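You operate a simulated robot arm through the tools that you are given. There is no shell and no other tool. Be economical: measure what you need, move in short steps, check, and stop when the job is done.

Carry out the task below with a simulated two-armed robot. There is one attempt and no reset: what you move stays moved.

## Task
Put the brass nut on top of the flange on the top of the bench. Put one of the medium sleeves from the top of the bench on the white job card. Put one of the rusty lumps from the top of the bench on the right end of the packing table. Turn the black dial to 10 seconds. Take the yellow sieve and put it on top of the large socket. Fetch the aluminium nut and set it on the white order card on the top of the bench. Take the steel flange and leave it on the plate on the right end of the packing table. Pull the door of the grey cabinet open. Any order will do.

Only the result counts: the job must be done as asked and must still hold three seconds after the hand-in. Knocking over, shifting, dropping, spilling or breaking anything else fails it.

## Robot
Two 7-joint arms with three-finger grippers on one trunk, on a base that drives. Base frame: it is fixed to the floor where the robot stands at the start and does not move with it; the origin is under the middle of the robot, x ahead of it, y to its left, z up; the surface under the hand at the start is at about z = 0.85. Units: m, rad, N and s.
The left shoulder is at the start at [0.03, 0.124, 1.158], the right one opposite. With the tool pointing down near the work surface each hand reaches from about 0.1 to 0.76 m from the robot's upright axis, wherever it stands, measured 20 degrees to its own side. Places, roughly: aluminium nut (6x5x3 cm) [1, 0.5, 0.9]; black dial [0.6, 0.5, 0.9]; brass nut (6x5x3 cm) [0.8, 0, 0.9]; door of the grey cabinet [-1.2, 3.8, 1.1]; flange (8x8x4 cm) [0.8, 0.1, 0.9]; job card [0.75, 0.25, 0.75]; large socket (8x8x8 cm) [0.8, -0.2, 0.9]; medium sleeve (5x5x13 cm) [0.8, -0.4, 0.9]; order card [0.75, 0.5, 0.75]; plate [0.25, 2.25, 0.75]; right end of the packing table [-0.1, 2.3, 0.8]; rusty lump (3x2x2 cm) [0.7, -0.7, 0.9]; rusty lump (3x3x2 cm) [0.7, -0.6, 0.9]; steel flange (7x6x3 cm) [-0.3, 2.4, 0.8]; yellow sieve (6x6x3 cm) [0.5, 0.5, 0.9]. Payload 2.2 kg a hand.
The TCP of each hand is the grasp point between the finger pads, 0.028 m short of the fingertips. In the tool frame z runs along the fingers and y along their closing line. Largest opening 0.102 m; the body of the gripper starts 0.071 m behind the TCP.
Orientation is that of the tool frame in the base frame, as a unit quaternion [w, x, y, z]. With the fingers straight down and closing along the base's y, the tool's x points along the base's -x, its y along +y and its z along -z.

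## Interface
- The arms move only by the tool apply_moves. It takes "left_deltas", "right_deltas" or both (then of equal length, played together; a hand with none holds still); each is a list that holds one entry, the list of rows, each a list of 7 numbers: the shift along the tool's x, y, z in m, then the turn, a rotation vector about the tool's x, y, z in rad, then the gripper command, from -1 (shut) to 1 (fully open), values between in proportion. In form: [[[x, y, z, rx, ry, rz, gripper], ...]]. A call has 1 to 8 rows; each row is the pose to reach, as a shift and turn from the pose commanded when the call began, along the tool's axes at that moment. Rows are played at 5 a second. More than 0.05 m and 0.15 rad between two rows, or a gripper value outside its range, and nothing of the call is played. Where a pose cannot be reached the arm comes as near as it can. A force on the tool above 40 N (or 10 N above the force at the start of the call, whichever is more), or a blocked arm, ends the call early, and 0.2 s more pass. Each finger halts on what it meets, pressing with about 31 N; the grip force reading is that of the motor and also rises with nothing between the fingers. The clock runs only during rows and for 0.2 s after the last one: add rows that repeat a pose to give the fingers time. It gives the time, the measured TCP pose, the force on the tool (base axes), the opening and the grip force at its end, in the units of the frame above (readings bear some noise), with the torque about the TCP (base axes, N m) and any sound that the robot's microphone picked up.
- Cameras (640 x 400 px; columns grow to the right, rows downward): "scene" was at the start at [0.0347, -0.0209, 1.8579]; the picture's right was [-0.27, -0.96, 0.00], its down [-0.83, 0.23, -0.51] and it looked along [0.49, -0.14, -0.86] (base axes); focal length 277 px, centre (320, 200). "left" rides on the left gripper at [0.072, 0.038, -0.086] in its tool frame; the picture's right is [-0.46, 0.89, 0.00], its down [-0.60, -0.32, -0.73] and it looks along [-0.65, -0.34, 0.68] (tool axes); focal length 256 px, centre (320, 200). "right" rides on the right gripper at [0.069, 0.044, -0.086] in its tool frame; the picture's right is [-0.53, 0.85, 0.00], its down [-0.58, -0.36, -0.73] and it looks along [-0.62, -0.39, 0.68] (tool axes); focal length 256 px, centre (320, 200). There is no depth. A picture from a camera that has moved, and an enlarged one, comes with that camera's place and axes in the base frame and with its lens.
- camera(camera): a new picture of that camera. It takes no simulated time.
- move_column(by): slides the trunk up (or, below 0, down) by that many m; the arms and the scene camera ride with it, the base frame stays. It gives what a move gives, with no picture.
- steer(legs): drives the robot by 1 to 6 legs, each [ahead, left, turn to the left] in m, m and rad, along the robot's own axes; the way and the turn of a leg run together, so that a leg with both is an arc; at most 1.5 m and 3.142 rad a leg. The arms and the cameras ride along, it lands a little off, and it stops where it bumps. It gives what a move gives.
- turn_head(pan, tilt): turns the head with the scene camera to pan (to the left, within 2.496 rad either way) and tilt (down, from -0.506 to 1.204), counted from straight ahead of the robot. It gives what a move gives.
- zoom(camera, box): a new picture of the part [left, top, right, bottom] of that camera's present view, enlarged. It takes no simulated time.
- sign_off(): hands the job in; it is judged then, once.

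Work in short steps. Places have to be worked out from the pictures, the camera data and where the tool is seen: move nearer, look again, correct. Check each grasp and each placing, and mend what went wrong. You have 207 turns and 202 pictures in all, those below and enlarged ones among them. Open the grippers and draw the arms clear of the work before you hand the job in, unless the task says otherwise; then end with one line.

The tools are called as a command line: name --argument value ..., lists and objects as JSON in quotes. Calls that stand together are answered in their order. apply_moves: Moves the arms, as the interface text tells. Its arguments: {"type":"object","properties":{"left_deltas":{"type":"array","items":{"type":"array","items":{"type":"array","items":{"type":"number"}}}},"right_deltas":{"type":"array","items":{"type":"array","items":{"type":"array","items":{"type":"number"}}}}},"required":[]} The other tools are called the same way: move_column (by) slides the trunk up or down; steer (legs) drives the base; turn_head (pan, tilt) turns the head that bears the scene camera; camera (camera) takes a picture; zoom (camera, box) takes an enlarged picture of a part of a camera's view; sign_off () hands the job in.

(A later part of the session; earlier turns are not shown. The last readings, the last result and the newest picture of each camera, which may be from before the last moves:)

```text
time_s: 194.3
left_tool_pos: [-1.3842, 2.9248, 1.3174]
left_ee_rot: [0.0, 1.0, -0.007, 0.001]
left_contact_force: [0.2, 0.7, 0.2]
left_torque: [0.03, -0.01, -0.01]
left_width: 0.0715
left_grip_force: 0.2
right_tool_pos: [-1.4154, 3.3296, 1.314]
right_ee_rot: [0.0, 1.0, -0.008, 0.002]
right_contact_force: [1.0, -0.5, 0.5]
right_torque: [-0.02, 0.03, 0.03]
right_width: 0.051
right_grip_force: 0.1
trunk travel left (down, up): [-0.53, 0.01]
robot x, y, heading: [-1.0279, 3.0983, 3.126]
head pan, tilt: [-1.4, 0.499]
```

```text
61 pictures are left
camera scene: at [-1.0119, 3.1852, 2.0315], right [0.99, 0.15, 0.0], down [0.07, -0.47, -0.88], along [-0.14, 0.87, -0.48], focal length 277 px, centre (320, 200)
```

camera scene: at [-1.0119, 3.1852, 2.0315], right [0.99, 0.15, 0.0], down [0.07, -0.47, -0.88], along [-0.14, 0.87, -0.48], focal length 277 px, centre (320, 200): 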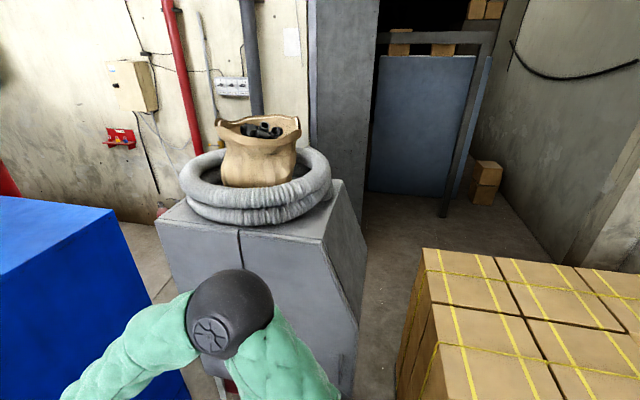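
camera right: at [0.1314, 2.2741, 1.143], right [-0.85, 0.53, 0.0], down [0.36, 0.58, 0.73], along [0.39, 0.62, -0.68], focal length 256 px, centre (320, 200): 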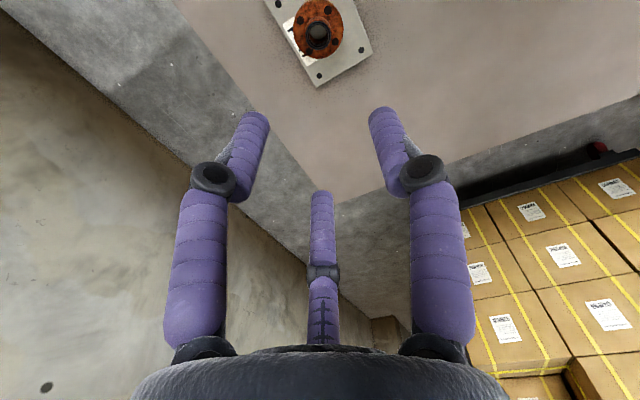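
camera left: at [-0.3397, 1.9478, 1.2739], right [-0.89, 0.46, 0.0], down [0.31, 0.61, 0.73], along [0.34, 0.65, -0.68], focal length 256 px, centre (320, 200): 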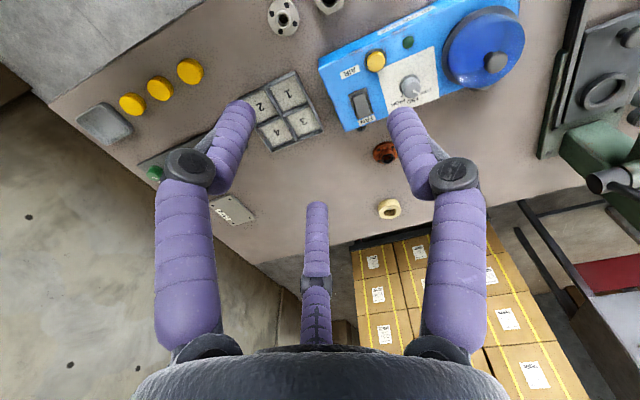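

Turn right to face the cabinet and look at its front.

steer --legs '[[0, 0, -1.555]]'

turn_head --pan 0.2 --tilt 0.8

camera --camera "scene"

camera --camera "left"

```text
time_s: 198.5
left_tool_pos: [-1.2054, 3.4528, 1.3183]
left_ee_rot: [-0.001, -0.706, 0.708, -0.001]
left_contact_force: [0.5, 1.1, -0.2]
left_torque: [-0.02, 0.0, 0.01]
left_width: 0.0714
left_grip_force: 0.1
right_tool_pos: [-0.8012, 3.4896, 1.3137]
right_ee_rot: [0.001, -0.705, 0.709, -0.001]
right_contact_force: [-0.5, 0.3, 0.3]
right_torque: [-0.04, 0.04, 0.02]
right_width: 0.051
right_grip_force: 0.1
trunk travel left (down, up): [-0.53, 0.01]
robot x, y, heading: [-1.0268, 3.0969, 1.565]
head pan, tilt: [-1.4, 0.499]
```

```text
time_s: 200.2
left_tool_pos: [-1.2044, 3.4518, 1.3174]
left_ee_rot: [-0.001, -0.706, 0.708, -0.001]
left_contact_force: [0.6, -0.3, 0.7]
left_torque: [0.0, -0.01, 0.0]
left_width: 0.0717
left_grip_force: 0.1
right_tool_pos: [-0.8013, 3.4898, 1.315]
right_ee_rot: [0.0, -0.705, 0.709, -0.001]
right_contact_force: [0.0, 0.6, -0.1]
right_torque: [0.05, -0.02, -0.01]
right_width: 0.0508
right_grip_force: 0.1
trunk travel left (down, up): [-0.53, 0.01]
robot x, y, heading: [-1.027, 3.0997, 1.567]
head pan, tilt: [0.201, 0.799]
```

```text
60 pictures are left
camera scene: at [-1.0434, 3.1453, 2.0056], right [0.98, 0.19, 0.0], down [0.14, -0.7, -0.7], along [-0.13, 0.68, -0.72], focal length 277 px, centre (320, 200)
```

scene: 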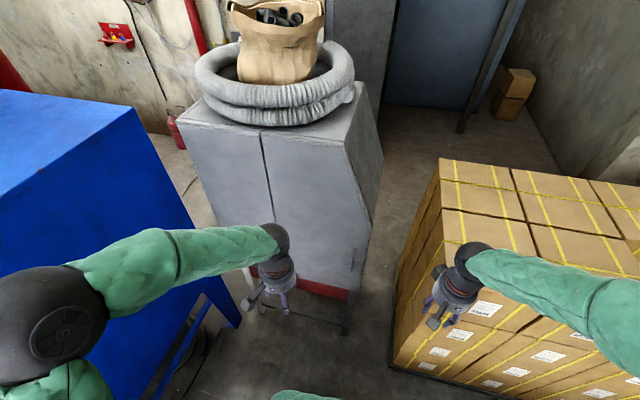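

```text
59 pictures are left
camera left: at [-1.2437, 3.3833, 1.4038], right [-0.88, 0.47, 0.0], down [0.32, 0.6, 0.73], along [0.34, 0.64, -0.68], focal length 256 px, centre (320, 200)
```

left: 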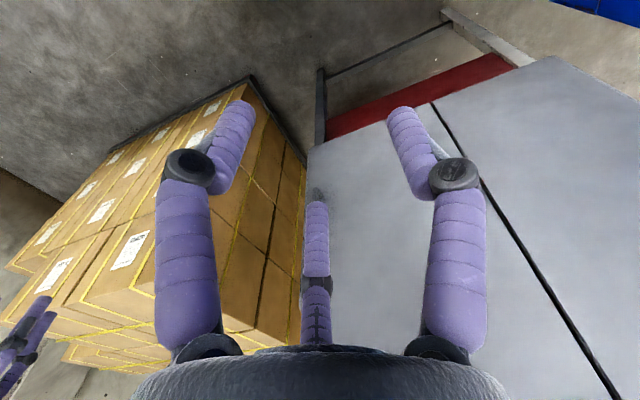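

zoom --camera "scene" --box '[180, 110, 400, 330]'

zoom --camera "scene" --box '[320, 200, 390, 290]'

```text
1.82 times, centred on (290, 220) of scene
camera zoom: at [-1.0434, 3.1453, 2.0056], right [0.98, 0.19, 0.0], down [0.14, -0.7, -0.7], along [-0.13, 0.68, -0.72], focal length 504 px, centre (374, 164)
```

zoom: 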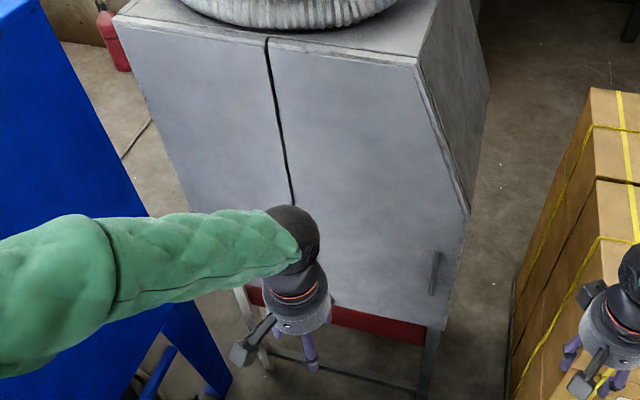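

```text
4.44 times, centred on (355, 245) of scene
camera zoom: at [-1.0434, 3.1453, 2.0056], right [0.98, 0.19, 0.0], down [0.14, -0.7, -0.7], along [-0.13, 0.68, -0.72], focal length 1232 px, centre (164, 0)
```

zoom: 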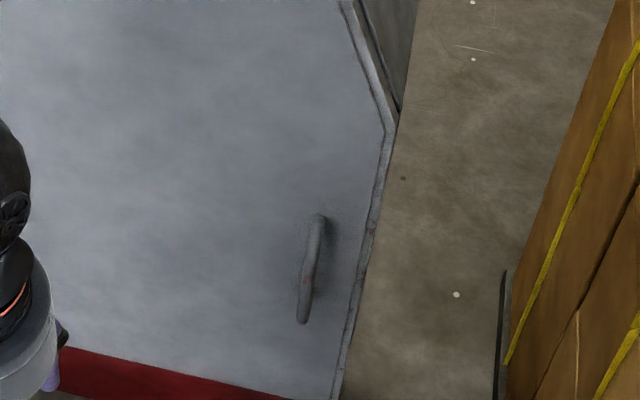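

zoom --camera "left" --box '[270, 140, 370, 220]'

```text
5.00 times, centred on (320, 180) of left
camera zoom: at [-1.2437, 3.3833, 1.4038], right [-0.88, 0.47, 0.0], down [0.32, 0.6, 0.73], along [0.34, 0.64, -0.68], focal length 1280 px, centre (320, 300)
```

zoom: 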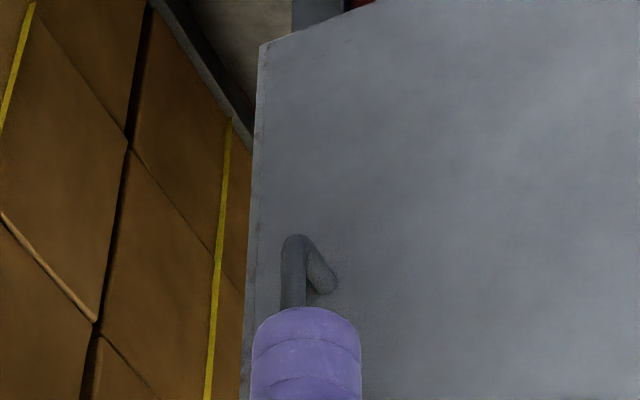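

The handle is a vertical bar at ≈(−1.022, 3.776), z 0.92–1.10, on a door hinged at x ≈ −1.35. I pitch the left hand towards horizontal while bringing it nearer.

apply_moves --left_deltas '[[[-0.017, -0.012, 0.019, 0, -0.14, 0, 0.4], [-0.035, -0.025, 0.038, 0, -0.28, 0, 0.4], [-0.052, -0.038, 0.056, 0, -0.42, 0, 0.4], [-0.07, -0.05, 0.075, 0, -0.56, 0, 0.4], [-0.087, -0.065, 0.094, 0, -0.7, 0, 0.4], [-0.105, -0.08, 0.112, 0, -0.84, 0, 0.4], [-0.122, -0.09, 0.13, 0, -0.98, 0, 0.4], [-0.14, -0.105, 0.15, 0, -1.12, 0, 0.4]]]'

camera --camera "left"

camera --camera "scene"

```text
time_s: 202.0
left_tool_pos: [-1.0988, 3.5942, 1.166]
left_ee_rot: [0.377, -0.598, 0.6, 0.374]
left_contact_force: [-0.1, 0.9, 0.3]
left_torque: [-0.03, 0.0, 0.0]
left_width: 0.0715
left_grip_force: 0.0
right_tool_pos: [-0.7999, 3.4928, 1.3136]
right_ee_rot: [-0.002, -0.705, 0.709, -0.001]
right_contact_force: [0.3, 0.5, -0.3]
right_torque: [-0.06, 0.02, -0.02]
right_width: 0.0507
right_grip_force: 0.2
trunk travel left (down, up): [-0.53, 0.01]
robot x, y, heading: [-1.0337, 3.103, 1.561]
head pan, tilt: [0.201, 0.799]
```

```text
55 pictures are left
camera left: at [-1.1371, 3.4864, 1.1379], right [-0.89, 0.21, 0.42], down [0.31, -0.39, 0.86], along [0.34, 0.9, 0.28], focal length 256 px, centre (320, 200)
```

left: 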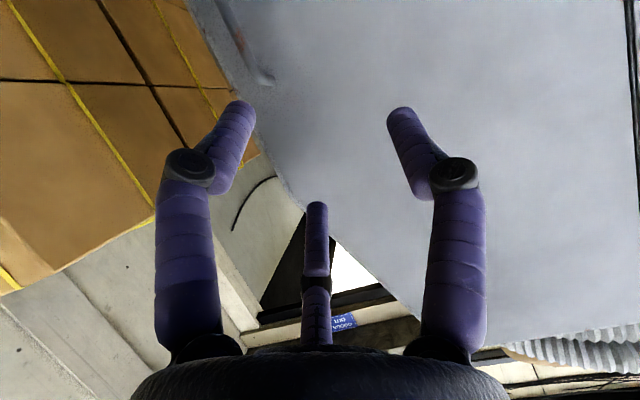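

```text
54 pictures are left
camera scene: at [-1.0426, 3.1488, 2.0055], right [0.98, 0.19, 0.0], down [0.14, -0.7, -0.7], along [-0.14, 0.68, -0.72], focal length 277 px, centre (320, 200)
```

scene: 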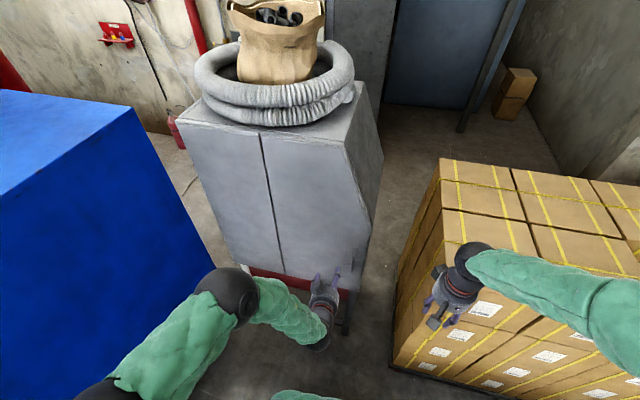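

Finish the pitch and go to the pre-grasp point (−1.022, 3.70, 1.01).

apply_moves --left_deltas '[[[0.018, -0.015, 0.03, 0, -0.09, 0, 0.4], [0.036, -0.03, 0.06, 0, -0.18, 0, 0.4], [0.054, -0.045, 0.09, 0, -0.27, 0, 0.4], [0.074, -0.061, 0.125, 0, -0.36, 0, 0.4], [0.094, -0.077, 0.163, 0, -0.45, 0, 0.4], [0.094, -0.077, 0.163, 0, -0.45, 0, 0.4]]]'

camera --camera "left"

zoom --camera "scene" --box '[280, 200, 400, 320]'

```text
time_s: 203.4
left_tool_pos: [-0.9776, 3.6866, 1.0244]
left_ee_rot: [-0.488, 0.512, -0.498, -0.502]
left_contact_force: [0.1, -1.3, -1.4]
left_torque: [0.12, 0.01, 0.03]
left_width: 0.0716
left_grip_force: 0.1
left hand out of reach, approached as far as the arm can: row 2, 3, 4, 5, 6
right_tool_pos: [-0.7998, 3.4896, 1.3132]
right_ee_rot: [-0.001, -0.705, 0.709, -0.001]
right_contact_force: [0.4, 0.2, -0.1]
right_torque: [-0.01, -0.01, -0.03]
right_width: 0.0508
right_grip_force: 0.1
trunk travel left (down, up): [-0.53, 0.01]
robot x, y, heading: [-1.0274, 3.0996, 1.56]
head pan, tilt: [0.201, 0.799]
```

```text
53 pictures are left
camera left: at [-1.0136, 3.5994, 0.9536], right [-0.88, -0.02, 0.47], down [0.34, -0.71, 0.62], along [0.32, 0.7, 0.63], focal length 256 px, centre (320, 200)
```

left: 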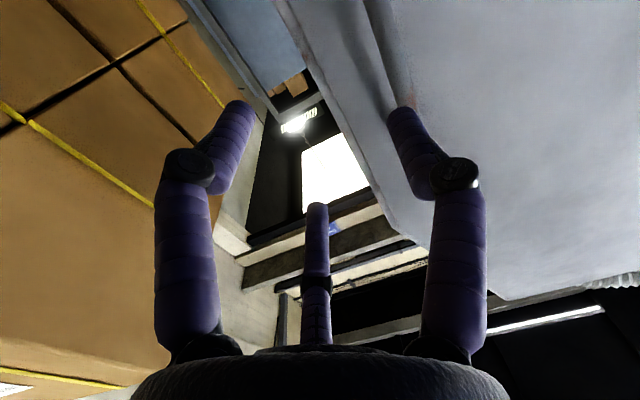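

```text
3.33 times, centred on (340, 260) of scene
camera zoom: at [-1.0419, 3.1458, 2.0051], right [0.98, 0.19, 0.0], down [0.14, -0.7, -0.7], along [-0.14, 0.68, -0.72], focal length 924 px, centre (253, 0)
```

zoom: 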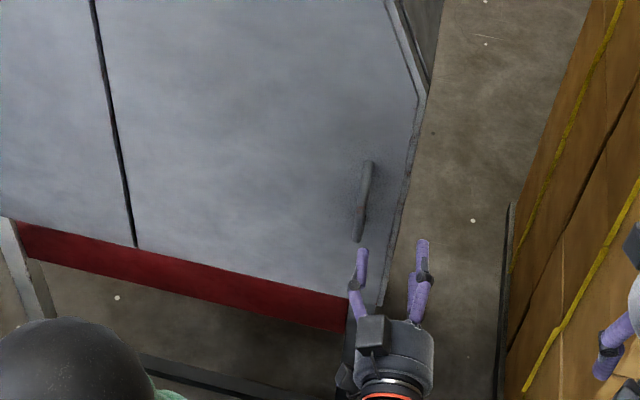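

Full horizontal pitch is too cramped; 1.12 rad worked. Back off 0.07 m and return the pitch to about 1.12.

steer --legs '[[-0.07, 0, 0.01]]'

apply_moves --left_deltas '[[[-0.01, 0, -0.005, 0, 0.11, 0, 0.2], [-0.02, 0, -0.01, 0, 0.22, 0, 0.2], [-0.03, 0, -0.01, 0, 0.33, 0, 0.2], [-0.04, 0, -0.01, 0, 0.45, 0, 0.2], [-0.04, 0, -0.01, 0, 0.45, 0, 0.2]]]'

zoom --camera "scene" --box '[280, 200, 400, 320]'

camera --camera "left"

```text
time_s: 204.4
left_tool_pos: [-0.9835, 3.6177, 1.0271]
left_ee_rot: [-0.487, 0.513, -0.495, -0.504]
left_contact_force: [-0.8, 0.2, 1.1]
left_torque: [-0.08, 0.0, 0.02]
left_width: 0.0713
left_grip_force: 0.1
right_tool_pos: [-0.8042, 3.4212, 1.3131]
right_ee_rot: [0.0, 0.709, -0.705, 0.001]
right_contact_force: [-0.4, -0.1, 0.6]
right_torque: [0.04, -0.01, 0.01]
right_width: 0.0511
right_grip_force: 0.1
trunk travel left (down, up): [-0.53, 0.01]
robot x, y, heading: [-1.0251, 3.0297, 1.571]
head pan, tilt: [0.201, 0.799]
```

```text
time_s: 205.6
left_tool_pos: [-0.983, 3.6084, 1.0676]
left_ee_rot: [-0.363, 0.614, -0.591, -0.377]
left_contact_force: [-0.7, 0.0, -0.4]
left_torque: [0.0, 0.01, 0.0]
left_width: 0.0614
left_grip_force: 0.1
right_tool_pos: [-0.8044, 3.4213, 1.3146]
right_ee_rot: [0.001, 0.709, -0.705, 0.0]
right_contact_force: [-0.2, 0.4, 0.8]
right_torque: [-0.01, -0.01, -0.02]
right_width: 0.0509
right_grip_force: 0.1
trunk travel left (down, up): [-0.53, 0.01]
robot x, y, heading: [-1.0269, 3.028, 1.576]
head pan, tilt: [0.201, 0.799]
```

```text
3.33 times, centred on (340, 260) of scene
camera zoom: at [-1.0437, 3.0743, 2.0056], right [0.98, 0.2, 0.0], down [0.15, -0.7, -0.7], along [-0.14, 0.68, -0.72], focal length 924 px, centre (253, 0)
```

zoom: 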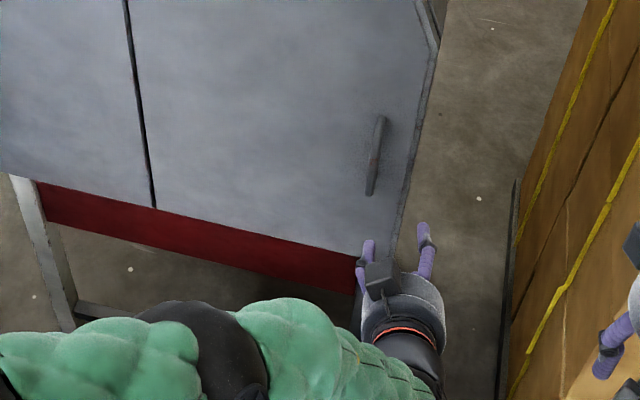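

```text
50 pictures are left
camera left: at [-1.0181, 3.499, 1.0415], right [-0.89, 0.18, 0.41], down [0.33, -0.37, 0.87], along [0.31, 0.91, 0.27], focal length 256 px, centre (320, 200)
```

left: 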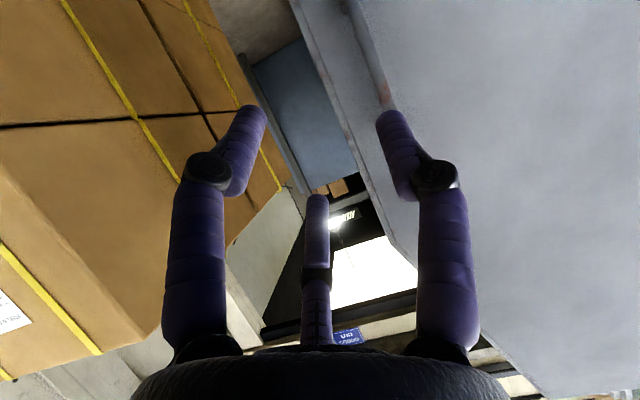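

Pose control is fine at this pitch. Refined handle: x −1.025, z 0.92–1.08. Go to pre-grasp (−1.025, 3.69, 1.03).

apply_moves --left_deltas '[[[-0.001, 0.02, 0.02, 0, 0, 0, 0.2], [-0.002, 0.039, 0.045, 0, 0, 0, 0.2], [-0.004, 0.039, 0.0915, 0, 0, 0, 0.2], [-0.004, 0.039, 0.0915, 0, 0, 0, 0.2]]]'

zoom --camera "scene" --box '[310, 190, 390, 270]'

camera --camera "left"

```text
time_s: 206.6
left_tool_pos: [-1.0261, 3.6876, 1.0295]
left_ee_rot: [-0.364, 0.613, -0.59, -0.378]
left_contact_force: [0.1, -0.6, -0.7]
left_torque: [-0.02, 0.01, 0.01]
left_width: 0.0613
left_grip_force: 0.1
right_tool_pos: [-0.8058, 3.4206, 1.3141]
right_ee_rot: [0.0, 0.709, -0.705, 0.0]
right_contact_force: [0.3, 0.1, 0.1]
right_torque: [0.05, -0.03, 0.03]
right_width: 0.051
right_grip_force: 0.0
trunk travel left (down, up): [-0.53, 0.01]
robot x, y, heading: [-1.0248, 3.0295, 1.575]
head pan, tilt: [0.201, 0.799]
```

```text
5.00 times, centred on (350, 230) of scene
camera zoom: at [-1.0445, 3.0731, 2.0057], right [0.98, 0.2, 0.0], down [0.15, -0.7, -0.7], along [-0.14, 0.68, -0.72], focal length 1386 px, centre (170, 50)
```

zoom: 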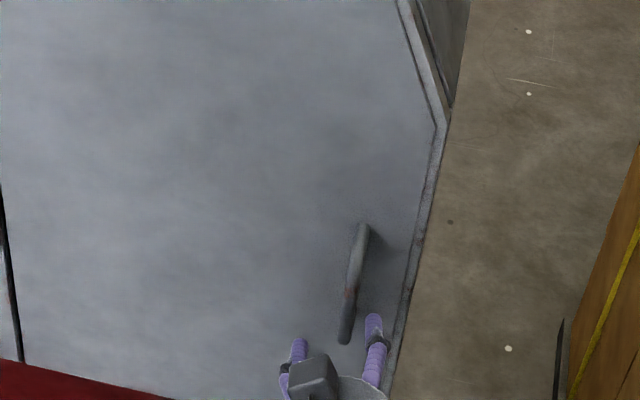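

```text
48 pictures are left
camera left: at [-1.061, 3.5793, 1.0025], right [-0.89, 0.18, 0.42], down [0.33, -0.37, 0.87], along [0.31, 0.91, 0.27], focal length 256 px, centre (320, 200)
```

left: 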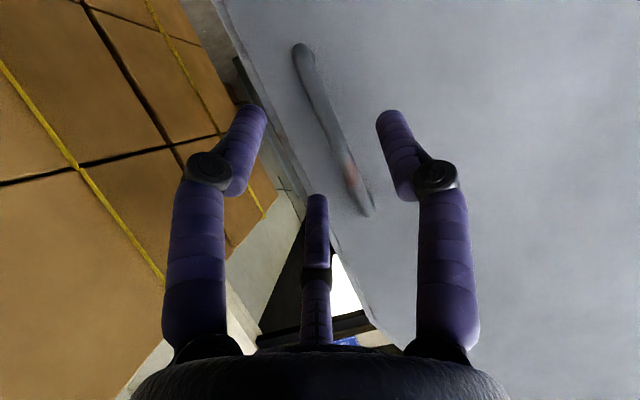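

The bar is lined up with the fingers (bar at y ≈ 3.78). Advance 7 cm.

apply_moves --left_deltas '[[[-0.007, -0.001, 0.02, 0, 0, 0, 0.2], [-0.014, -0.002, 0.04, 0, 0, 0, 0.2], [-0.02, -0.0027, 0.058, 0, 0, 0, 0.2], [-0.0238, -0.0027, 0.07, 0, 0, 0, 0.2], [-0.0238, -0.0027, 0.07, 0, 0, 0, 0.2]]]'

camera --camera "left"

zoom --camera "scene" --box '[310, 190, 390, 270]'

```text
time_s: 207.8
left_tool_pos: [-1.0251, 3.7666, 1.0198]
left_ee_rot: [-0.364, 0.614, -0.59, -0.378]
left_contact_force: [2.8, -9.6, 4.1]
left_torque: [0.25, -0.11, -0.6]
left_width: 0.0678
left_grip_force: 1.8
right_tool_pos: [-0.8061, 3.4219, 1.3128]
right_ee_rot: [0.001, 0.709, -0.706, 0.0]
right_contact_force: [-0.5, -0.3, 0.0]
right_torque: [-0.06, 0.02, 0.0]
right_width: 0.0507
right_grip_force: 0.2
trunk travel left (down, up): [-0.53, 0.01]
robot x, y, heading: [-1.0282, 3.0294, 1.574]
head pan, tilt: [0.201, 0.799]
```

```text
47 pictures are left
camera left: at [-1.0604, 3.6564, 0.9936], right [-0.89, 0.18, 0.41], down [0.33, -0.37, 0.87], along [0.31, 0.91, 0.27], focal length 256 px, centre (320, 200)
```

left: 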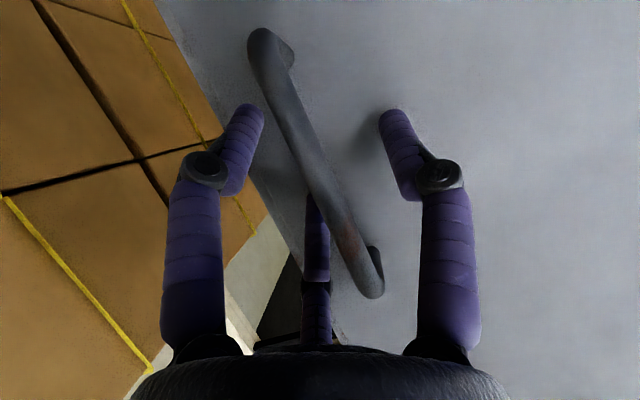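

```text
5.00 times, centred on (350, 230) of scene
camera zoom: at [-1.0437, 3.0756, 2.0056], right [0.98, 0.2, 0.0], down [0.14, -0.7, -0.7], along [-0.14, 0.68, -0.72], focal length 1386 px, centre (170, 50)
```

zoom: 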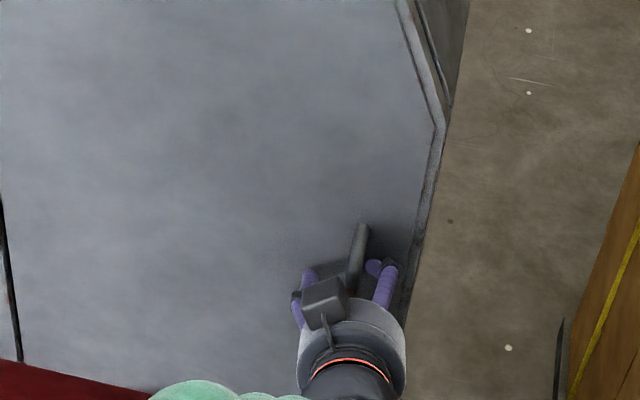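

Light contact with the face, bar lies amid the fingers. Ease back 4 mm and close.

apply_moves --left_deltas '[[[0.002, 0, -0.004, 0, 0, 0, 0.0], [0.002, 0, -0.004, 0, 0, 0, -0.5], [0.002, 0, -0.004, 0, 0, 0, -1], [0.002, 0, -0.004, 0, 0, 0, -1], [0.002, 0, -0.004, 0, 0, 0, -1]]]'

camera --camera "left"

```text
time_s: 209.0
left_tool_pos: [-1.0257, 3.7614, 1.0209]
left_ee_rot: [-0.365, 0.613, -0.591, -0.378]
left_contact_force: [1.0, 0.4, -0.3]
left_torque: [-0.21, -0.26, -0.03]
left_width: 0.0193
left_grip_force: 43.8
right_tool_pos: [-0.8049, 3.4229, 1.3136]
right_ee_rot: [0.001, 0.708, -0.706, 0.001]
right_contact_force: [-0.5, -0.6, -0.6]
right_torque: [-0.01, 0.03, 0.0]
right_width: 0.051
right_grip_force: 0.1
trunk travel left (down, up): [-0.53, 0.01]
robot x, y, heading: [-1.0252, 3.0291, 1.572]
head pan, tilt: [0.201, 0.799]
```

```text
45 pictures are left
camera left: at [-1.0604, 3.6516, 0.9939], right [-0.89, 0.18, 0.41], down [0.33, -0.37, 0.87], along [0.31, 0.91, 0.27], focal length 256 px, centre (320, 200)
```

left: 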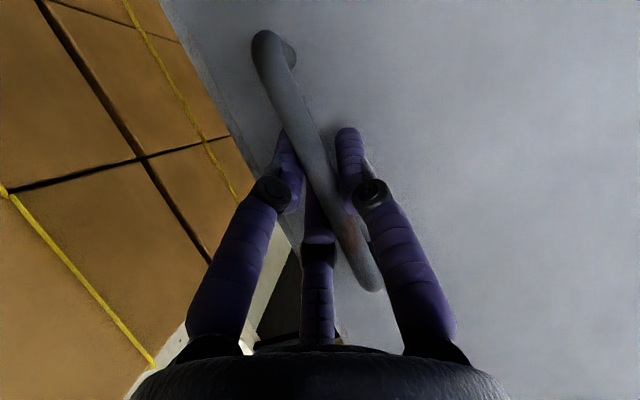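

Bar gripped. Pull along the door's arc to about 0.3 rad, yawing with it.

apply_moves --left_deltas '[[[0.011, 0.004, -0.0216, 0.067, 0, 0.034, -1], [0.0217, 0.01, -0.0428, 0.134, 0, 0.068, -1], [0.0321, 0.0176, -0.0634, 0.2, 0, 0.102, -1], [0.0424, 0.027, -0.0836, 0.268, 0, 0.136, -1]]]'

camera --camera "scene"

camera --camera "left"

```text
time_s: 209.7
left_tool_pos: [-1.0372, 3.7091, 1.0204]
left_ee_rot: [0.383, -0.575, 0.632, 0.35]
left_contact_force: [-11.4, 5.1, -4.5]
left_torque: [-0.32, -0.52, -0.11]
left_width: 0.0188
left_grip_force: 43.2
left hand out of reach, approached as far as the arm can: row 3
right_tool_pos: [-0.8069, 3.4229, 1.3127]
right_ee_rot: [0.001, 0.71, -0.705, 0.0]
right_contact_force: [0.8, -0.8, -0.5]
right_torque: [0.02, 0.05, 0.03]
right_width: 0.0508
right_grip_force: 0.0
trunk travel left (down, up): [-0.53, 0.01]
robot x, y, heading: [-1.0275, 3.0252, 1.575]
head pan, tilt: [0.201, 0.799]
stopped in row 3 (left hand): the force on the tool passed its limit at 63 N (the readings are from after the stop); the commanded pose is now the measured one
```

```text
44 pictures are left
camera scene: at [-1.0444, 3.0748, 2.0055], right [0.98, 0.21, 0.0], down [0.15, -0.7, -0.7], along [-0.14, 0.68, -0.72], focal length 277 px, centre (320, 200)
```

scene: 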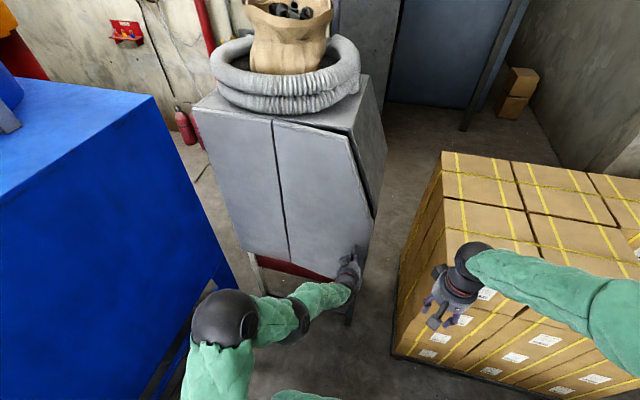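

```text
43 pictures are left
camera left: at [-1.0868, 3.6043, 0.9958], right [-0.86, 0.3, 0.41], down [0.28, -0.4, 0.87], along [0.42, 0.87, 0.26], focal length 256 px, centre (320, 200)
```

left: 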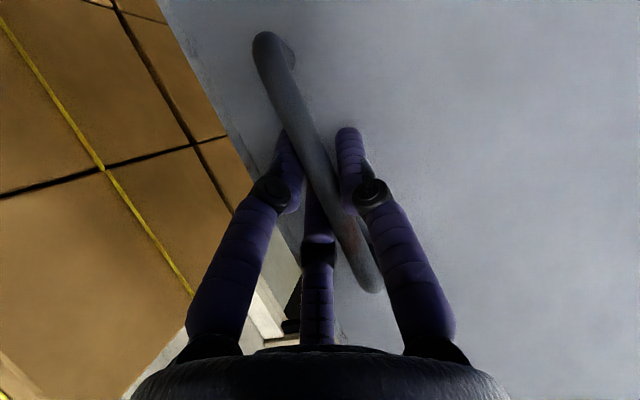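

Door opened ~0.15 rad before the arm's limit. Now I swing the whole robot rigidly about the hinge (−1.35, 3.81), a small step first.

steer --legs '[[-0.048, 0.118, -0.15]]'

camera --camera "scene"

```text
time_s: 211.0
left_tool_pos: [-1.0563, 3.6622, 1.02]
left_ee_rot: [0.407, -0.526, 0.675, 0.319]
left_contact_force: [1.5, -0.3, 0.4]
left_torque: [0.27, -0.43, -0.26]
left_width: 0.0187
left_grip_force: 43.6
right_tool_pos: [-0.8721, 3.3475, 1.3133]
right_ee_rot: [0.0, -0.656, 0.755, -0.001]
right_contact_force: [-0.2, -0.3, 0.0]
right_torque: [0.04, -0.01, 0.02]
right_width: 0.0511
right_grip_force: 0.0
trunk travel left (down, up): [-0.53, 0.01]
robot x, y, heading: [-1.1511, 2.9889, 1.433]
head pan, tilt: [0.201, 0.799]
```

```text
42 pictures are left
camera scene: at [-1.1582, 3.0381, 2.0056], right [1.0, 0.06, 0.0], down [0.04, -0.72, -0.7], along [-0.04, 0.7, -0.72], focal length 277 px, centre (320, 200)
```

scene: 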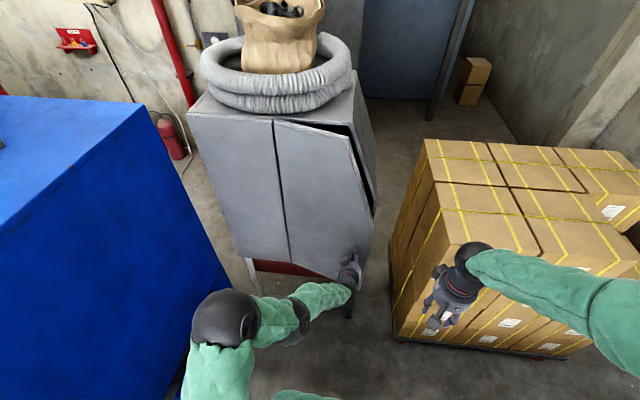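

Works smoothly: door at ≈0.32 rad with low forces. Continue another 0.25 rad.

steer --legs '[[-0.08, 0.196, -0.25]]'

camera --camera "scene"

```text
time_s: 212.1
left_tool_pos: [-1.0678, 3.6436, 1.02]
left_ee_rot: [0.42, -0.493, 0.7, 0.299]
left_contact_force: [20.0, -13.6, 9.6]
left_torque: [0.37, -0.84, -0.04]
left_width: 0.0186
left_grip_force: 43.5
right_tool_pos: [-0.9164, 3.3222, 1.3143]
right_ee_rot: [0.001, -0.629, 0.777, 0.0]
right_contact_force: [-0.7, 0.4, 0.5]
right_torque: [-0.03, -0.06, -0.01]
right_width: 0.051
right_grip_force: 0.0
trunk travel left (down, up): [-0.53, 0.01]
robot x, y, heading: [-1.2141, 2.9873, 1.366]
head pan, tilt: [0.201, 0.799]
stopped in leg 1: the force on the tool passed its limit at 61 N (the readings are from after the stop); the commanded pose is now the measured one
```

```text
41 pictures are left
camera scene: at [-1.2245, 3.0329, 2.0055], right [1.0, -0.01, 0.0], down [-0.01, -0.72, -0.7], along [0.01, 0.7, -0.72], focal length 277 px, centre (320, 200)
```

scene: 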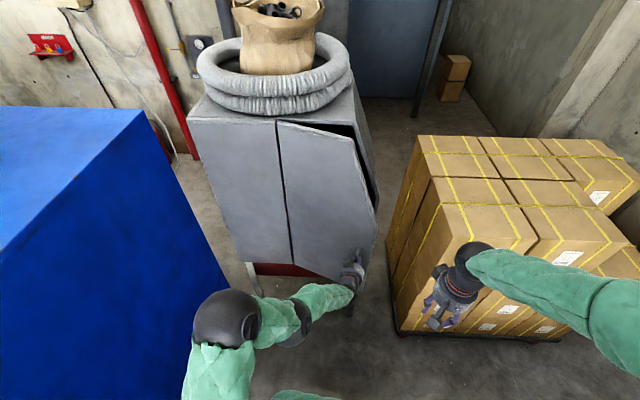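

Door ≈0.38 rad; small drive drift raised the force. Continue with smaller legs, slightly more backward.

steer --legs '[[-0.045, 0.05, -0.09]]'

steer --legs '[[-0.035, 0.07, -0.1]]'

camera --camera "scene"

```text
time_s: 213.1
left_tool_pos: [-1.0749, 3.6321, 1.0214]
left_ee_rot: [0.424, -0.484, 0.706, 0.294]
left_contact_force: [0.2, -1.0, -10.0]
left_torque: [0.11, -0.68, -0.23]
left_width: 0.0186
left_grip_force: 43.8
right_tool_pos: [-0.9308, 3.3118, 1.3144]
right_ee_rot: [0.001, -0.624, 0.782, 0.001]
right_contact_force: [-0.3, -1.0, -0.3]
right_torque: [0.02, -0.05, 0.01]
right_width: 0.051
right_grip_force: 0.1
trunk travel left (down, up): [-0.53, 0.01]
robot x, y, heading: [-1.2396, 2.9771, 1.347]
head pan, tilt: [0.201, 0.799]
stopped in leg 1: the force on the tool passed its limit at 61 N (the readings are from after the stop); the commanded pose is now the measured one
```

```text
time_s: 214.0
left_tool_pos: [-1.0732, 3.6325, 1.021]
left_ee_rot: [0.425, -0.478, 0.712, 0.29]
left_contact_force: [5.8, -3.1, -1.4]
left_torque: [0.28, -0.73, -0.2]
left_width: 0.0183
left_grip_force: 43.9
right_tool_pos: [-0.9385, 3.3145, 1.3142]
right_ee_rot: [-0.001, -0.623, 0.782, 0.0]
right_contact_force: [-0.3, 0.4, -0.3]
right_torque: [0.01, 0.0, 0.05]
right_width: 0.051
right_grip_force: 0.1
trunk travel left (down, up): [-0.53, 0.01]
robot x, y, heading: [-1.2439, 2.9841, 1.348]
head pan, tilt: [0.201, 0.799]
stopped in leg 1: the force on the tool passed its limit at 55 N (the readings are from after the stop); the commanded pose is now the measured one
```

```text
40 pictures are left
camera scene: at [-1.2504, 3.0316, 2.0056], right [1.0, -0.03, 0.0], down [-0.02, -0.72, -0.7], along [0.02, 0.7, -0.72], focal length 277 px, centre (320, 200)
```

scene: 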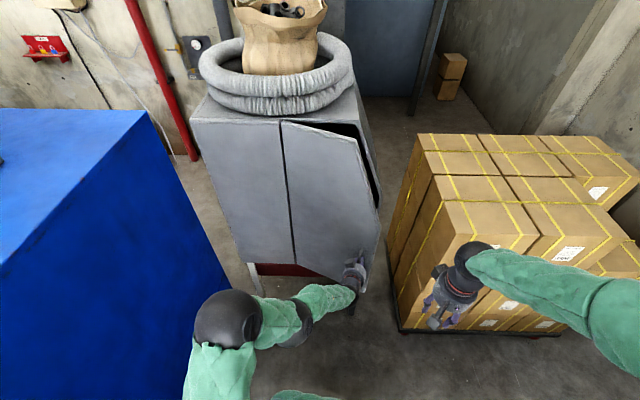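

The turning legs jerk too much. Try a small pure translation along the current tangent.

steer --legs '[[-0.04, 0.012, 0]]'

```text
time_s: 214.7
left_tool_pos: [-1.0739, 3.6313, 1.0194]
left_ee_rot: [0.426, -0.478, 0.711, 0.289]
left_contact_force: [4.3, -2.9, 2.4]
left_torque: [0.09, -0.57, 0.05]
left_width: 0.0178
left_grip_force: 43.8
right_tool_pos: [-0.9422, 3.3167, 1.3136]
right_ee_rot: [-0.001, -0.625, 0.781, 0.002]
right_contact_force: [-0.2, -0.2, 0.6]
right_torque: [-0.03, 0.0, 0.0]
right_width: 0.051
right_grip_force: 0.0
trunk travel left (down, up): [-0.53, 0.01]
robot x, y, heading: [-1.2474, 2.9823, 1.346]
head pan, tilt: [0.201, 0.799]
stopped in leg 1: the robot was blocked; the commanded pose is now the measured one
```

The base is blocked behind (table). Instead let the arm pull, relaxing the pitch about the pinch axis as it goes.

apply_moves --left_deltas '[[[0.005, 0.001, -0.009, 0, 0.08, 0, -1], [0.01, 0.003, -0.018, 0, 0.16, 0, -1], [0.015, 0.004, -0.027, 0, 0.24, 0, -1], [0.0187, 0.0053, -0.0352, 0, 0.32, 0, -1]]]'

camera --camera "left"

```text
time_s: 215.7
left_tool_pos: [-1.0991, 3.5987, 1.0186]
left_ee_rot: [0.304, -0.521, 0.77, 0.207]
left_contact_force: [-16.1, 13.8, -17.1]
left_torque: [0.56, -1.32, -0.31]
left_width: 0.0232
left_grip_force: 45.2
right_tool_pos: [-0.9427, 3.3203, 1.3145]
right_ee_rot: [-0.001, -0.625, 0.781, 0.0]
right_contact_force: [-0.4, 0.7, 0.2]
right_torque: [0.0, -0.01, 0.01]
right_width: 0.0508
right_grip_force: 0.1
trunk travel left (down, up): [-0.53, 0.01]
robot x, y, heading: [-1.2452, 2.9802, 1.344]
head pan, tilt: [0.201, 0.799]
```

```text
39 pictures are left
camera left: at [-1.1762, 3.5104, 1.0308], right [-0.7, 0.64, 0.32], down [0.27, -0.18, 0.95], along [0.66, 0.75, -0.05], focal length 256 px, centre (320, 200)
```

left: 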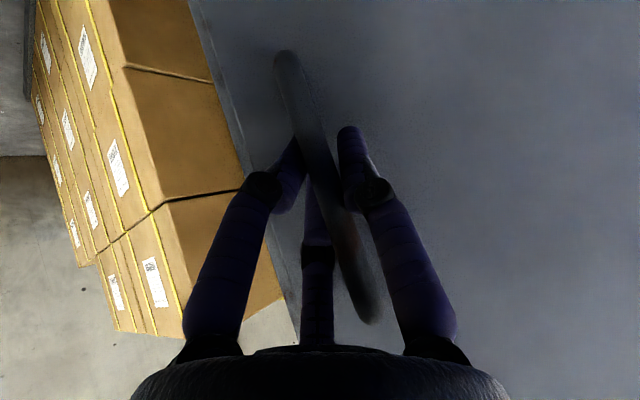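

It works: door ≈0.55 rad. Continue pulling along the arc with some yaw.

apply_moves --left_deltas '[[[0.0085, 0.003, -0.0085, 0.026, 0.02, 0.027, -1], [0.017, 0.0065, -0.017, 0.051, 0.04, 0.054, -1], [0.0255, 0.011, -0.025, 0.077, 0.06, 0.081, -1], [0.0344, 0.0156, -0.0322, 0.103, 0.08, 0.109, -1]]]'

camera --camera "scene"

```text
time_s: 216.4
left_tool_pos: [-1.1213, 3.5748, 1.0188]
left_ee_rot: [0.294, -0.492, 0.799, 0.183]
left_contact_force: [-13.1, 14.1, -20.5]
left_torque: [-0.36, -1.06, -0.23]
left_width: 0.0223
left_grip_force: 45.1
right_tool_pos: [-0.9423, 3.3187, 1.3138]
right_ee_rot: [0.0, -0.625, 0.781, 0.0]
right_contact_force: [0.1, -1.0, 0.7]
right_torque: [0.05, 0.04, 0.0]
right_width: 0.0511
right_grip_force: 0.0
trunk travel left (down, up): [-0.53, 0.01]
robot x, y, heading: [-1.2481, 2.978, 1.356]
head pan, tilt: [0.201, 0.799]
stopped in row 3 (left hand): the force on the tool passed its limit at 42 N (the readings are from after the stop); the commanded pose is now the measured one
```

```text
38 pictures are left
camera scene: at [-1.2524, 3.0341, 2.0055], right [1.0, -0.02, 0.0], down [-0.02, -0.72, -0.7], along [0.02, 0.7, -0.72], focal length 277 px, centre (320, 200)
```

scene: 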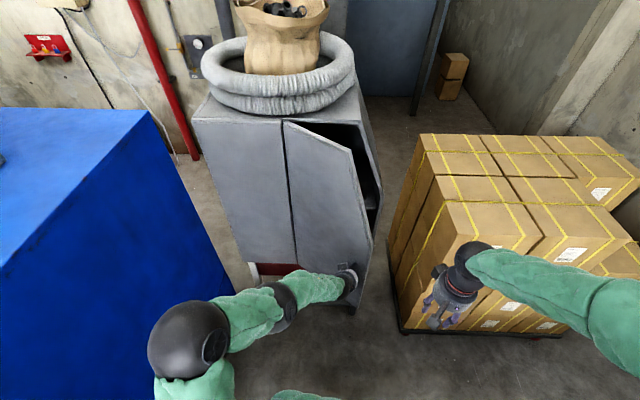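

Door ≈0.65 rad. Another pull of 5 cm along the arc without yaw.

apply_moves --left_deltas '[[[0.0076, 0.0033, -0.0057, 0, 0, 0, -1], [0.0152, 0.0066, -0.0114, 0, 0, 0, -1], [0.0228, 0.01, -0.017, 0, 0, 0, -1], [0.0304, 0.0132, -0.0227, 0, 0, 0, -1], [0.038, 0.0165, -0.0284, 0, 0, 0, -1]]]'

```text
time_s: 217.7
left_tool_pos: [-1.1558, 3.5464, 1.0193]
left_ee_rot: [0.298, -0.494, 0.795, 0.188]
left_contact_force: [-11.8, 16.2, -18.5]
left_torque: [-0.06, -1.23, -0.11]
left_width: 0.021
left_grip_force: 44.5
right_tool_pos: [-0.9431, 3.3198, 1.3129]
right_ee_rot: [0.001, -0.625, 0.78, 0.001]
right_contact_force: [1.0, -0.5, -0.4]
right_torque: [0.03, 0.09, -0.01]
right_width: 0.0508
right_grip_force: 0.1
trunk travel left (down, up): [-0.53, 0.01]
robot x, y, heading: [-1.2455, 2.9812, 1.346]
head pan, tilt: [0.201, 0.799]
stopped in row 5 (left hand): the force on the tool passed its limit at 41 N (the readings are from after the stop); the commanded pose is now the measured one
```

Door ≈0.79 rad (45°). Another step, with slight yaw.

apply_moves --left_deltas '[[[0.0068, 0.0043, -0.006, 0.013, 0, 0.015, -1], [0.0136, 0.0087, -0.012, 0.026, 0, 0.03, -1], [0.0204, 0.0132, -0.0177, 0.039, 0, 0.045, -1], [0.0272, 0.0178, -0.0233, 0.052, 0, 0.06, -1], [0.034, 0.0223, -0.029, 0.065, 0, 0.076, -1]]]'

camera --camera "scene"

camera --camera "left"

```text
time_s: 218.4
left_tool_pos: [-1.1731, 3.5346, 1.0205]
left_ee_rot: [0.3, -0.479, 0.805, 0.182]
left_contact_force: [-11.6, 18.4, -26.6]
left_torque: [-0.2, -1.26, -0.21]
left_width: 0.0208
left_grip_force: 44.3
left hand out of reach, approached as far as the arm can: row 3
right_tool_pos: [-0.9423, 3.3212, 1.3131]
right_ee_rot: [-0.001, -0.626, 0.78, -0.001]
right_contact_force: [-0.7, 0.5, -0.4]
right_torque: [0.02, -0.02, 0.0]
right_width: 0.0509
right_grip_force: 0.0
trunk travel left (down, up): [-0.53, 0.01]
robot x, y, heading: [-1.2414, 2.9819, 1.351]
head pan, tilt: [0.201, 0.799]
stopped in row 3 (left hand): the force on the tool passed its limit at 46 N (the readings are from after the stop); the commanded pose is now the measured one
```

```text
37 pictures are left
camera scene: at [-1.253, 3.0365, 2.0053], right [1.0, -0.02, 0.0], down [-0.01, -0.72, -0.7], along [0.01, 0.7, -0.72], focal length 277 px, centre (320, 200)
```

scene: 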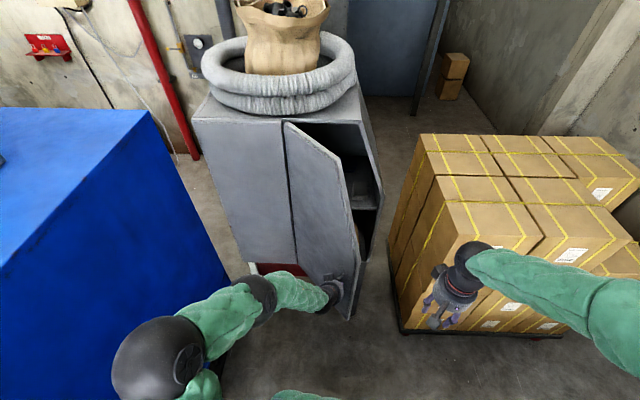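

```text
36 pictures are left
camera left: at [-1.2604, 3.4565, 1.0371], right [-0.61, 0.73, 0.31], down [0.27, -0.18, 0.95], along [0.74, 0.66, -0.09], focal length 256 px, centre (320, 200)
```

left: 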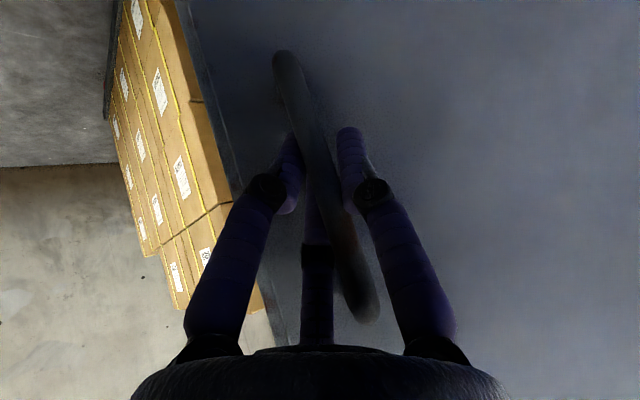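

Door ≈0.85 rad (49°). Release with the left hand and withdraw it, then push the door wider from inside with the right hand.

apply_moves --left_deltas '[[[0, 0, 0, 0, 0, 0, 0.4], [0, 0, 0, 0, 0, 0, 0.4], [0, 0, -0.03, 0, 0, 0, 0.4], [0, 0, -0.06, 0, 0, 0, 0.4], [0, 0.02, -0.1, 0, 0.05, 0, 0.4], [0, 0.05, -0.13, 0, 0.15, 0, 0.4], [0, 0.08, -0.16, 0, 0.25, 0, 0.2]]]'

camera --camera "scene"

```text
time_s: 220.0
left_tool_pos: [-1.2888, 3.4755, 1.1406]
left_ee_rot: [0.198, -0.494, 0.838, 0.12]
left_contact_force: [0.2, -0.1, -0.2]
left_torque: [0.03, 0.0, 0.01]
left_width: 0.0613
left_grip_force: 0.1
right_tool_pos: [-0.9429, 3.3198, 1.314]
right_ee_rot: [0.0, -0.625, 0.78, 0.0]
right_contact_force: [0.1, 0.5, -0.6]
right_torque: [0.02, 0.0, -0.03]
right_width: 0.0511
right_grip_force: 0.1
trunk travel left (down, up): [-0.53, 0.01]
robot x, y, heading: [-1.2445, 2.9849, 1.347]
head pan, tilt: [0.201, 0.799]
```

```text
35 pictures are left
camera scene: at [-1.2527, 3.0338, 2.0055], right [1.0, -0.02, 0.0], down [-0.02, -0.72, -0.7], along [0.02, 0.7, -0.72], focal length 277 px, centre (320, 200)
```

scene: 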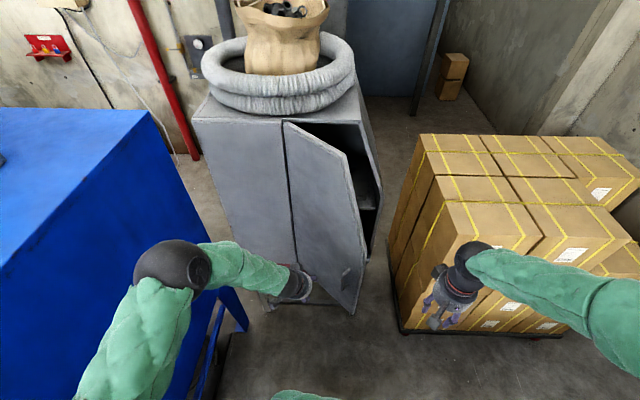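

Door stays open by itself. Move the left hand up and back, and bring the right hand (closed) to the door's inner side at (−0.97, 3.60, 1.12).

apply_moves --left_deltas '[[[0.011, 0.001, -0.033, 0, 0.05, 0, 0.2], [0.022, 0.002, -0.067, 0, 0.1, 0, 0.2], [0.033, 0.003, -0.1, 0, 0.15, 0, 0.2], [0.043, 0.003, -0.134, 0, 0.2, 0, 0.2], [0.054, 0.004, -0.167, 0, 0.25, 0, 0.2], [0.065, 0.005, -0.2, 0, 0.3, 0, 0.2], [0.075, 0.006, -0.234, 0, 0.35, 0, 0.2], [0.086, 0.0065, -0.267, 0, 0.4, 0, 0.2]]]' --right_deltas '[[[-0.033, 0.011, 0.024, 0, 0, 0, -1], [-0.067, 0.022, 0.048, 0, 0, 0, -1], [-0.1, 0.033, 0.072, 0, 0, 0, -1], [-0.134, 0.044, 0.096, 0, 0, 0, -1], [-0.167, 0.055, 0.12, 0, 0, 0, -1], [-0.2, 0.066, 0.145, 0, 0, 0, -1], [-0.234, 0.077, 0.17, 0, 0, 0, -1], [-0.267, 0.0876, 0.194, 0, 0, 0, -1]]]'

camera --camera "scene"

```text
time_s: 221.8
left_tool_pos: [-1.3911, 3.3073, 1.3403]
left_ee_rot: [0.028, -0.508, 0.86, 0.022]
left_contact_force: [0.1, -0.1, 0.0]
left_torque: [0.0, -0.03, -0.05]
left_width: 0.061
left_grip_force: 0.0
right_tool_pos: [-0.967, 3.5983, 1.1217]
right_ee_rot: [0.0, -0.625, 0.78, 0.001]
right_contact_force: [0.2, 0.3, 0.4]
right_torque: [-0.06, 0.02, 0.03]
right_width: 0.0017
right_grip_force: 31.1
trunk travel left (down, up): [-0.53, 0.01]
robot x, y, heading: [-1.2462, 2.9814, 1.346]
head pan, tilt: [0.201, 0.799]
```

```text
34 pictures are left
camera scene: at [-1.2527, 3.0323, 2.0056], right [1.0, -0.02, 0.0], down [-0.02, -0.72, -0.7], along [0.02, 0.7, -0.72], focal length 277 px, centre (320, 200)
```

scene: 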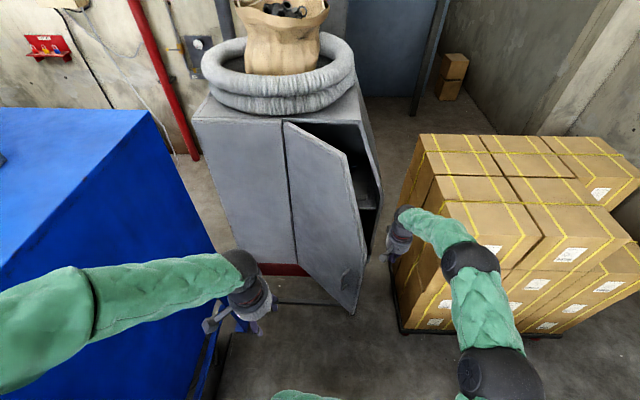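

Push the door wider from inside, moving −x.

apply_moves --right_deltas '[[[0.013, 0.038, 0, 0, 0, 0, -1], [0.026, 0.076, 0, 0, 0, 0, -1], [0.039, 0.114, 0, 0, 0, 0, -1], [0.052, 0.152, 0, 0, 0, 0, -1], [0.065, 0.19, 0, 0, 0, 0, -1], [0.078, 0.228, 0, 0, 0, 0, -1], [0.09, 0.266, 0, 0, 0, 0, -1]]]'

camera --camera "scene"

```text
time_s: 222.4
left_tool_pos: [-1.3893, 3.3053, 1.3407]
left_ee_rot: [0.028, -0.507, 0.861, 0.022]
left_contact_force: [0.3, -0.3, -0.2]
left_torque: [0.01, 0.04, -0.01]
left_width: 0.0612
left_grip_force: 0.1
right_tool_pos: [-1.0283, 3.586, 1.1222]
right_ee_rot: [0.0, -0.628, 0.778, -0.005]
right_contact_force: [0.1, -0.7, 0.2]
right_torque: [0.0, -0.02, 0.0]
right_width: 0.0023
right_grip_force: 31.1
trunk travel left (down, up): [-0.53, 0.01]
robot x, y, heading: [-1.2478, 2.9814, 1.345]
head pan, tilt: [0.201, 0.799]
stopped in row 2 (right hand): the force on the tool passed its limit at 62 N (the readings are from after the stop); the commanded pose is now the measured one
```

```text
33 pictures are left
camera scene: at [-1.2509, 3.0298, 2.0056], right [1.0, -0.02, 0.0], down [-0.02, -0.72, -0.7], along [0.02, 0.7, -0.72], focal length 277 px, centre (320, 200)
```

scene: 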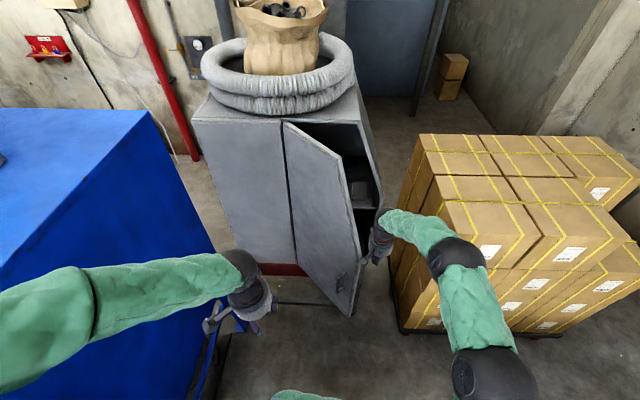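

It touched the door with a spike. Push on slowly.

apply_moves --right_deltas '[[[0.004, 0.012, 0, 0, 0, 0, -1], [0.008, 0.024, 0, 0, 0, 0, -1], [0.012, 0.036, 0, 0, 0, 0, -1], [0.016, 0.048, 0, 0, 0, 0, -1], [0.02, 0.06, 0, 0, 0, 0, -1], [0.024, 0.072, 0, 0, 0, 0, -1], [0.028, 0.084, 0, 0, 0, 0, -1], [0.032, 0.096, 0, 0, 0, 0, -1]]]'

camera --camera "scene"

```text
time_s: 223.0
left_tool_pos: [-1.3855, 3.3035, 1.3415]
left_ee_rot: [0.029, -0.506, 0.861, 0.024]
left_contact_force: [-0.2, 1.0, -0.7]
left_torque: [-0.05, -0.03, 0.0]
left_width: 0.0614
left_grip_force: 0.0
right_tool_pos: [-1.0376, 3.5761, 1.1204]
right_ee_rot: [-0.002, -0.632, 0.775, -0.014]
right_contact_force: [26.4, -30.0, 19.2]
right_torque: [1.51, 3.56, 3.51]
right_width: 0.0019
right_grip_force: 30.8
trunk travel left (down, up): [-0.53, 0.01]
robot x, y, heading: [-1.2449, 2.9815, 1.341]
head pan, tilt: [0.201, 0.799]
stopped in row 2 (right hand): the force on the tool passed its limit at 49 N (the readings are from after the stop); the commanded pose is now the measured one
```

```text
32 pictures are left
camera scene: at [-1.25, 3.027, 2.006], right [1.0, -0.03, 0.0], down [-0.02, -0.71, -0.7], along [0.02, 0.7, -0.72], focal length 277 px, centre (320, 200)
```

scene: 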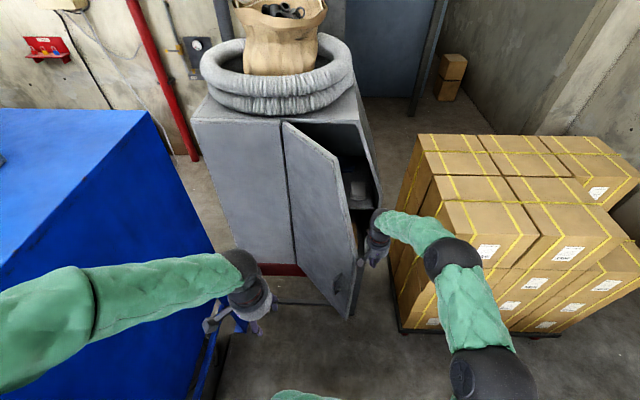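

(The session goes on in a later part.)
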